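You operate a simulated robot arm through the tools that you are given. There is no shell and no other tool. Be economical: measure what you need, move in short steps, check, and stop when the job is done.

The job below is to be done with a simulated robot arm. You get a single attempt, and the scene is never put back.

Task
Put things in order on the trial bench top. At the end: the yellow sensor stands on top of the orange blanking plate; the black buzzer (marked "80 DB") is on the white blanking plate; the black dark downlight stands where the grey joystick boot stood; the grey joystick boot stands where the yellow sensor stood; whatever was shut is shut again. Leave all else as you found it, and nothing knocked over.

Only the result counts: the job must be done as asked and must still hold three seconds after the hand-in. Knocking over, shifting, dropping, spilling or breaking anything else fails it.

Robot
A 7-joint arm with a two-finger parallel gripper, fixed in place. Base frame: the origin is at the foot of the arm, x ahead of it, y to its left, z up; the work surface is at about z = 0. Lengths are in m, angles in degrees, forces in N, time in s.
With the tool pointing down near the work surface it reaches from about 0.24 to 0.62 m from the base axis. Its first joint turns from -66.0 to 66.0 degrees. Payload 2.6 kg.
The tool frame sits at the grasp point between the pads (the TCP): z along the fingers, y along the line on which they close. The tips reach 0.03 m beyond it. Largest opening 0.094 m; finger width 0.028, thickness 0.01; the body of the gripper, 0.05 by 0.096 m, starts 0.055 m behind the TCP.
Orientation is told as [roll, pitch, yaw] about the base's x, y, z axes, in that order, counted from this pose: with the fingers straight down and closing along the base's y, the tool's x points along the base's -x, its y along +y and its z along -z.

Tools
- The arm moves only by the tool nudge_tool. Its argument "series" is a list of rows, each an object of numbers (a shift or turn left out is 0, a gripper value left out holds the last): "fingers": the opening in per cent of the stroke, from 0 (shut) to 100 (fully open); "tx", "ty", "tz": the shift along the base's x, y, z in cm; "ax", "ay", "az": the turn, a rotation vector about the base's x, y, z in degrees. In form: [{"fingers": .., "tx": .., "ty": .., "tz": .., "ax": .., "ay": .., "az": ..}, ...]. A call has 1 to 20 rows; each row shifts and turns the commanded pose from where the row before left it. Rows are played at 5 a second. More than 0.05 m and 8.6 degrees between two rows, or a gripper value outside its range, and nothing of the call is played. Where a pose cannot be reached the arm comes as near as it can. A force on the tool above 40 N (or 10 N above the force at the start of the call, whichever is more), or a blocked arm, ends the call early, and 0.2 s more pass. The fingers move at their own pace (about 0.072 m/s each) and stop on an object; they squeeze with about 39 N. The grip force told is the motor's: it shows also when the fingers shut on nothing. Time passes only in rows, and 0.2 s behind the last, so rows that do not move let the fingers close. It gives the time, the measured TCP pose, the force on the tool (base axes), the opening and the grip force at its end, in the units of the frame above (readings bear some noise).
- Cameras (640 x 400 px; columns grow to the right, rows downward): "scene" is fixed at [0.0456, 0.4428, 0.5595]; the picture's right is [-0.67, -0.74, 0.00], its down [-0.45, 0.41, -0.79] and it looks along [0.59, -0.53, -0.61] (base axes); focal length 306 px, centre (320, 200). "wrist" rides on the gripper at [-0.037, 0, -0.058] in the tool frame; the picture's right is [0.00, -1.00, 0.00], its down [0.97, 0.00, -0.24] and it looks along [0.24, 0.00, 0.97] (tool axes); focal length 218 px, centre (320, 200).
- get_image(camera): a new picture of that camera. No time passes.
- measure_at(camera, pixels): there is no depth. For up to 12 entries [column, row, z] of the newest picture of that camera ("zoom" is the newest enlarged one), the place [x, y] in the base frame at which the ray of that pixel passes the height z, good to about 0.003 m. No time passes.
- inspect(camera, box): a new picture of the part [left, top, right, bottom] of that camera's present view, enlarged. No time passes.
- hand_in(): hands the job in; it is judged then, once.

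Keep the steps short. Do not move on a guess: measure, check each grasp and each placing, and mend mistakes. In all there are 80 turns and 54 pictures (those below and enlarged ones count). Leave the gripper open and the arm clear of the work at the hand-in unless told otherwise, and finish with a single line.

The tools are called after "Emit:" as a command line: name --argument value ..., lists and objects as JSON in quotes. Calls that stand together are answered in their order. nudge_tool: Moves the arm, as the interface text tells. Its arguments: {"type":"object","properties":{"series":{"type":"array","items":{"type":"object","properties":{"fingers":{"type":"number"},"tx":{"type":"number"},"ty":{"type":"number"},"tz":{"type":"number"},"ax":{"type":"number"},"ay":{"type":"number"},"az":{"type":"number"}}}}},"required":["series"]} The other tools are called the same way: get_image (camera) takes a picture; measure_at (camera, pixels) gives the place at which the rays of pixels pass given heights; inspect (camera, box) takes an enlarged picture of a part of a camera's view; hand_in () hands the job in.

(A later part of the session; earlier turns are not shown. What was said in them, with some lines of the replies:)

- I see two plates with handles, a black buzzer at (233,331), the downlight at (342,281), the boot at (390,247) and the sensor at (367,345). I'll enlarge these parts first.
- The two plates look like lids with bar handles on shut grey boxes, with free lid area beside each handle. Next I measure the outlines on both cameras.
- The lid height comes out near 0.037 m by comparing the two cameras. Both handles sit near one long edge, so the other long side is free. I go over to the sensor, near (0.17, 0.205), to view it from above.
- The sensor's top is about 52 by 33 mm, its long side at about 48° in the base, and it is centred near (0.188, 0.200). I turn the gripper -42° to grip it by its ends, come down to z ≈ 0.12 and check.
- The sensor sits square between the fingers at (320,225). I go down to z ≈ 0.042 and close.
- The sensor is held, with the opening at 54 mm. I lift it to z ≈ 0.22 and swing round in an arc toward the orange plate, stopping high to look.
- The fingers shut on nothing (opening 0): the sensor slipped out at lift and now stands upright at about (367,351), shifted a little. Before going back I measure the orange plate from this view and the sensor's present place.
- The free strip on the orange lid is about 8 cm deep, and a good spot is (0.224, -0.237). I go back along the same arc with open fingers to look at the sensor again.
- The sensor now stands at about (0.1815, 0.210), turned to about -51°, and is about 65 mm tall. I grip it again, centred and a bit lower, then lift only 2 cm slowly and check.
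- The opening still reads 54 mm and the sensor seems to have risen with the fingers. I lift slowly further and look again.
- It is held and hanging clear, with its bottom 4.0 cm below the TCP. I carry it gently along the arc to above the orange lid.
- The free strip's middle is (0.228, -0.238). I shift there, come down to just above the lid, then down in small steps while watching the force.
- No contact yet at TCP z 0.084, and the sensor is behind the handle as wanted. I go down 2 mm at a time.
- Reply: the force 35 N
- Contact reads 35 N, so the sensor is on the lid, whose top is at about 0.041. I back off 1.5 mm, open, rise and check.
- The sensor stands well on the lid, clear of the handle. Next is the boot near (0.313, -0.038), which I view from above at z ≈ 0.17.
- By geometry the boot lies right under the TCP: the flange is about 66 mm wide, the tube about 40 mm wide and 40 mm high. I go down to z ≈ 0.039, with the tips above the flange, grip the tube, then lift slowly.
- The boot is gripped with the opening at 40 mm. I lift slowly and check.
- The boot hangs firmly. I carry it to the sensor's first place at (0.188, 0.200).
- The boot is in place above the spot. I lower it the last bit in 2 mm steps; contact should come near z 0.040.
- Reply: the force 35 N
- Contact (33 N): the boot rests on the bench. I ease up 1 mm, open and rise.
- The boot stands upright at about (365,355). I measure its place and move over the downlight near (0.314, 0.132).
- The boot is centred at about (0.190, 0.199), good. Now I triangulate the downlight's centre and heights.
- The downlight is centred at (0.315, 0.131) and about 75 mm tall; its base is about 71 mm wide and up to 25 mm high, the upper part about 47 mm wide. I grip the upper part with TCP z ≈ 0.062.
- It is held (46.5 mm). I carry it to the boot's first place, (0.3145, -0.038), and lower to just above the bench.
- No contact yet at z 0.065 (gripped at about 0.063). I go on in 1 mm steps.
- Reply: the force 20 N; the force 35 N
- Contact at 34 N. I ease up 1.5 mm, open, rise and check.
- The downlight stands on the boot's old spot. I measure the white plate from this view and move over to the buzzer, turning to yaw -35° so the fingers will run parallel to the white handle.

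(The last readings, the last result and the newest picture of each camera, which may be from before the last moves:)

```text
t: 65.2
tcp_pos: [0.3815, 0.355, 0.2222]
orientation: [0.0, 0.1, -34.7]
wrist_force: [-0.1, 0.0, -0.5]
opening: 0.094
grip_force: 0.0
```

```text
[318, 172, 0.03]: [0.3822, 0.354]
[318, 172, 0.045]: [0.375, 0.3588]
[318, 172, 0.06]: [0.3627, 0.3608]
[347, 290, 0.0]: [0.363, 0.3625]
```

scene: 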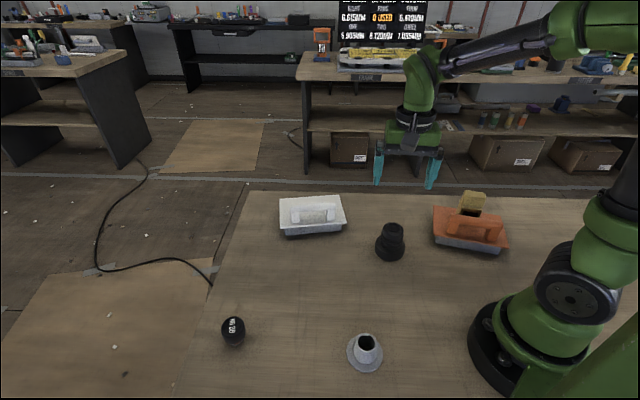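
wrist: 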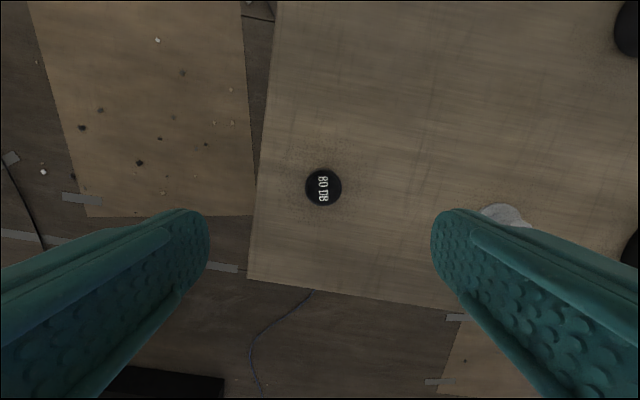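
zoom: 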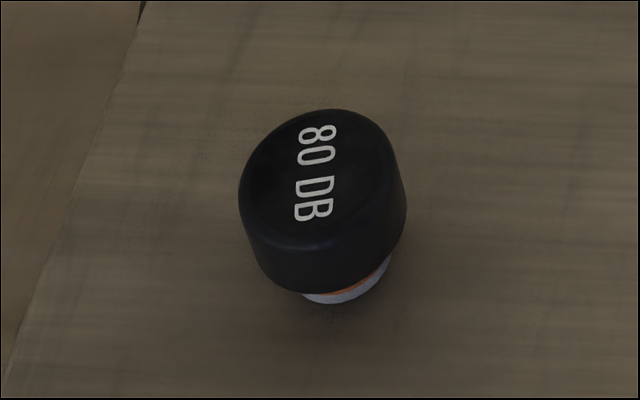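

The buzzer is centred near (0.3755, 0.357), about 43 mm tall and 37 mm wide. I go down to z ≈ 0.038, grip it and lift slowly.

Emit:
nudge_tool --series '[{"tx": -0.6, "ty": 0.2, "tz": -3}, {"tz": -4}, {"tz": -4}, {"tz": -3}, {}]'

Emit:
get_image --camera "wrist"

```text
t: 66.4
tcp_pos: [0.3725, 0.3574, 0.0819]
orientation: [0.0, 0.1, -34.7]
wrist_force: [0.2, 0.5, 0.0]
opening: 0.094
grip_force: 0.1
```

```text
16 pictures are left
```

wrist: 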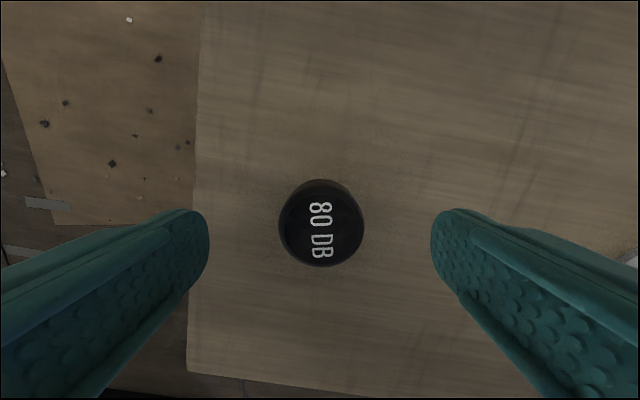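

The buzzer sits centred under the TCP. I descend, grip and lift.

Emit:
nudge_tool --series '[{"tz": -2.2}, {"tz": -2.1}, {}, {"fingers": 0}, {}, {}, {}, {}, {}]'

Emit:
nudge_tool --series '[{"tz": 0.3}, {"tz": 0.3}, {"tz": 0.4}, {"tz": 0.5}, {"tz": 0.8}, {"tz": 1}, {"tz": 1}, {"tz": 1.5}, {"tz": 1.5}, {"tz": 1.5}, {"tz": 1.5}, {"tz": 1.5}, {}]'

Emit:
get_image --camera "wrist"

```text
t: 68.4
tcp_pos: [0.3734, 0.3578, 0.0387]
orientation: [0.0, 0.1, -34.7]
wrist_force: [0.4, 0.4, -0.3]
opening: 0.0403
grip_force: 39.3
```

```text
t: 71.2
tcp_pos: [0.3748, 0.3562, 0.1579]
orientation: [0.1, 0.1, -34.7]
wrist_force: [0.2, -0.3, -0.7]
opening: 0.0402
grip_force: 38.8
```

```text
15 pictures are left
```

wrist: 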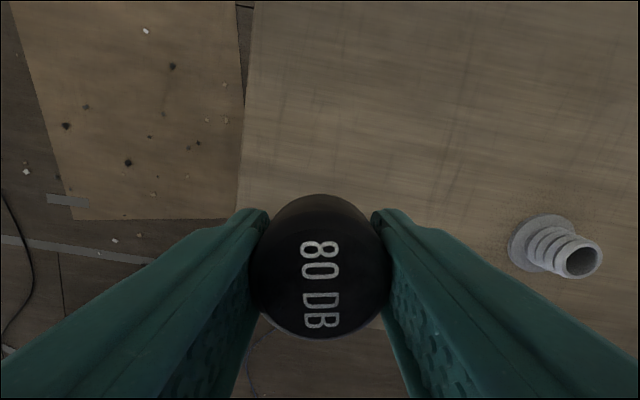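

The buzzer is held with 40 mm opening, its bottom 3.85 cm below the TCP. The white lid's free-strip middle is about (0.538, 0.022), so I carry it there.

Emit:
nudge_tool --series '[{"tx": 0.5, "ty": -1, "tz": 1}, {"tx": 0.96, "ty": -1.97, "tz": 1}, {"tx": 0.96, "ty": -1.97}, {"tx": 0.96, "ty": -1.97}, {"tx": 0.96, "ty": -1.97}, {"tx": 0.96, "ty": -1.97}, {"tx": 0.96, "ty": -1.97}, {"tx": 0.96, "ty": -1.97}, {"tx": 0.96, "ty": -1.97}, {"tx": 0.96, "ty": -1.97}, {"tx": 0.96, "ty": -1.97}, {"tx": 0.96, "ty": -1.97}, {"tx": 0.96, "ty": -1.97}, {"tx": 0.96, "ty": -1.97}, {"tx": 0.96, "ty": -1.97}, {"tx": 0.96, "ty": -1.97}, {"tx": 0.96, "ty": -1.97}, {"tx": 0.5, "ty": -1}, {}]'

Emit:
get_image --camera "wrist"

Emit:
inspect --camera "scene" --box '[240, 140, 400, 240]'

```text
t: 75.2
tcp_pos: [0.5402, 0.0215, 0.1771]
orientation: [0.0, 0.1, -34.8]
wrist_force: [-0.4, 0.0, -0.2]
opening: 0.0402
grip_force: 38.8
```

```text
14 pictures are left
```

wrist: 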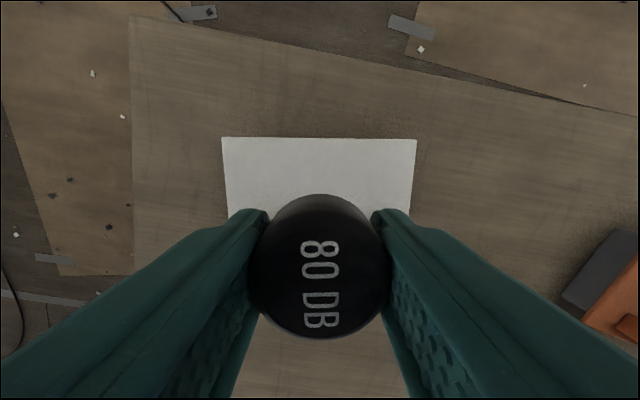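

```text
4.00 times, centred on (320, 190) of scene
```

zoom: 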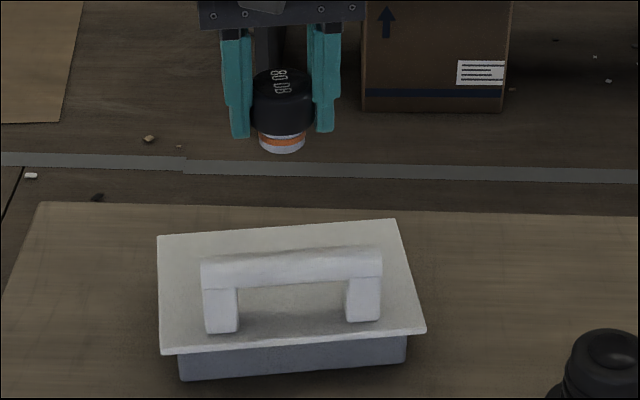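

The lid's far edge is 4.4 cm ahead of the TCP and the strip is centred (columns 222 to 416), so the spot is right. I lower to just above the lid.

Emit:
nudge_tool --series '[{"tz": -1}, {"tz": -2}, {"tz": -2}, {"tz": -2}, {"tz": -1.5}, {"tz": -0.6}, {}]'

Emit:
nudge_tool --series '[{"tz": -0.2}, {"tz": -0.1}, {}]'

Emit:
nudge_tool --series '[{"tz": -0.1}, {}]'

```text
t: 76.8
tcp_pos: [0.5374, 0.019, 0.0855]
orientation: [0.0, 0.0, -34.6]
wrist_force: [-0.1, 0.1, 0.5]
opening: 0.0402
grip_force: 39.2
```

```text
t: 77.6
tcp_pos: [0.5382, 0.0214, 0.0833]
orientation: [0.0, -0.1, -34.6]
wrist_force: [-0.6, 0.2, 0.5]
opening: 0.0403
grip_force: 38.6
```

```text
t: 78.2
tcp_pos: [0.537, 0.0196, 0.0833]
orientation: [0.0, 0.0, -34.7]
wrist_force: [-0.1, -0.6, -0.8]
opening: 0.04
grip_force: 39.5
```

Emit:
nudge_tool --series '[{"tz": -0.1}, {}]'

Emit:
nudge_tool --series '[{"tz": -0.1}, {}]'

Emit:
nudge_tool --series '[{"tz": -0.05}, {}]'

```text
t: 78.8
tcp_pos: [0.5375, 0.0208, 0.0825]
orientation: [0.0, 0.0, -34.6]
wrist_force: [0.1, -0.3, -1.0]
opening: 0.0403
grip_force: 38.9
```

```text
t: 79.4
tcp_pos: [0.5376, 0.0199, 0.083]
orientation: [0.0, 0.0, -34.6]
wrist_force: [-0.3, -0.1, 0.3]
opening: 0.0399
grip_force: 38.7
```

```text
t: 80.0
tcp_pos: [0.537, 0.0215, 0.0811]
orientation: [0.0, 0.0, -34.7]
wrist_force: [0.3, 0.2, -0.5]
opening: 0.0398
grip_force: 38.5
```

Still no contact at z ≈ 0.081, though the lid is expected near 0.0795. I continue.

Emit:
nudge_tool --series '[{"tz": -0.1}, {}]'

Emit:
nudge_tool --series '[{"tz": -0.1}, {}]'

```text
t: 80.6
tcp_pos: [0.5388, 0.0209, 0.081]
orientation: [-0.1, 0.0, -34.7]
wrist_force: [-1.0, 0.5, -0.5]
opening: 0.0401
grip_force: 39.5
```

```text
t: 81.2
tcp_pos: [0.5385, 0.0217, 0.0797]
orientation: [0.0, -0.1, -34.7]
wrist_force: [-1.8, -0.3, 3.8]
opening: 0.0401
grip_force: 38.9
```

Contact is starting (3.8 N). I release here, rise and check.

Emit:
nudge_tool --series '[{"fingers": 60}, {"fingers": 100}, {}, {}, {"tz": 2}, {"tz": 4}, {"tz": 4}, {"tz": 4}, {}]'

Emit:
get_image --camera "wrist"

Emit:
nudge_tool --series '[{"tx": -2, "ty": 3, "tz": 3}, {"tx": -2, "ty": 3, "tz": 3}, {"tx": -2, "ty": 3}, {}]'

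Emit:
get_image --camera "scene"

Emit:
inspect --camera "scene" --box '[250, 160, 410, 260]'

```text
t: 83.2
tcp_pos: [0.5399, 0.0214, 0.2195]
orientation: [0.0, 0.0, -34.7]
wrist_force: [-0.5, -0.2, -0.1]
opening: 0.0937
grip_force: 0.1
```

```text
12 pictures are left
```

wrist: 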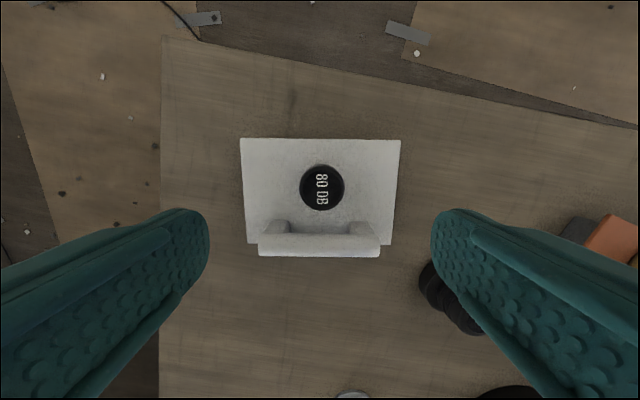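

```text
t: 84.2
tcp_pos: [0.4776, 0.1126, 0.2794]
orientation: [0.0, 0.0, -34.7]
wrist_force: [-0.2, -0.5, -0.5]
opening: 0.0942
grip_force: 0.1
```

```text
11 pictures are left
```

scene: 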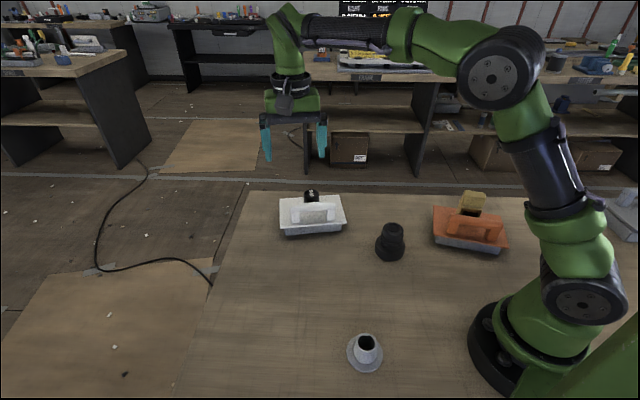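

```text
4.00 times, centred on (330, 210) of scene
```

zoom: 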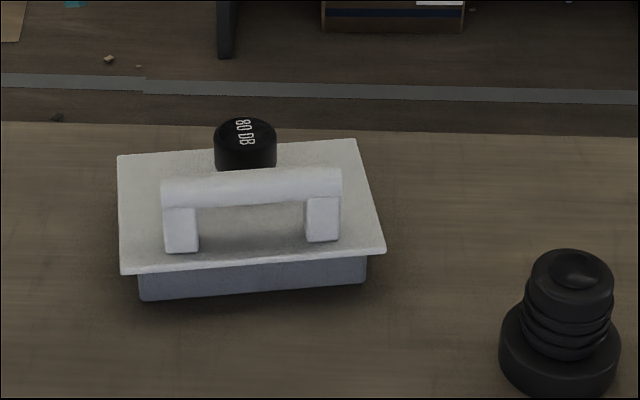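

All four things stand upright in their places. Both lids sit on their boxes at the same pixels as at the start, and the arm is clear with the gripper open, so I hand in.

Emit:
hand_in

```text
The job is handed in.
```

The sensor is on the orange plate, the 80 DB buzzer is on the white plate, the downlight is on the boot's old spot, the boot is on the sensor's old spot (the sensor slipped once at the first lift but stayed upright), and both boxes are still shut.
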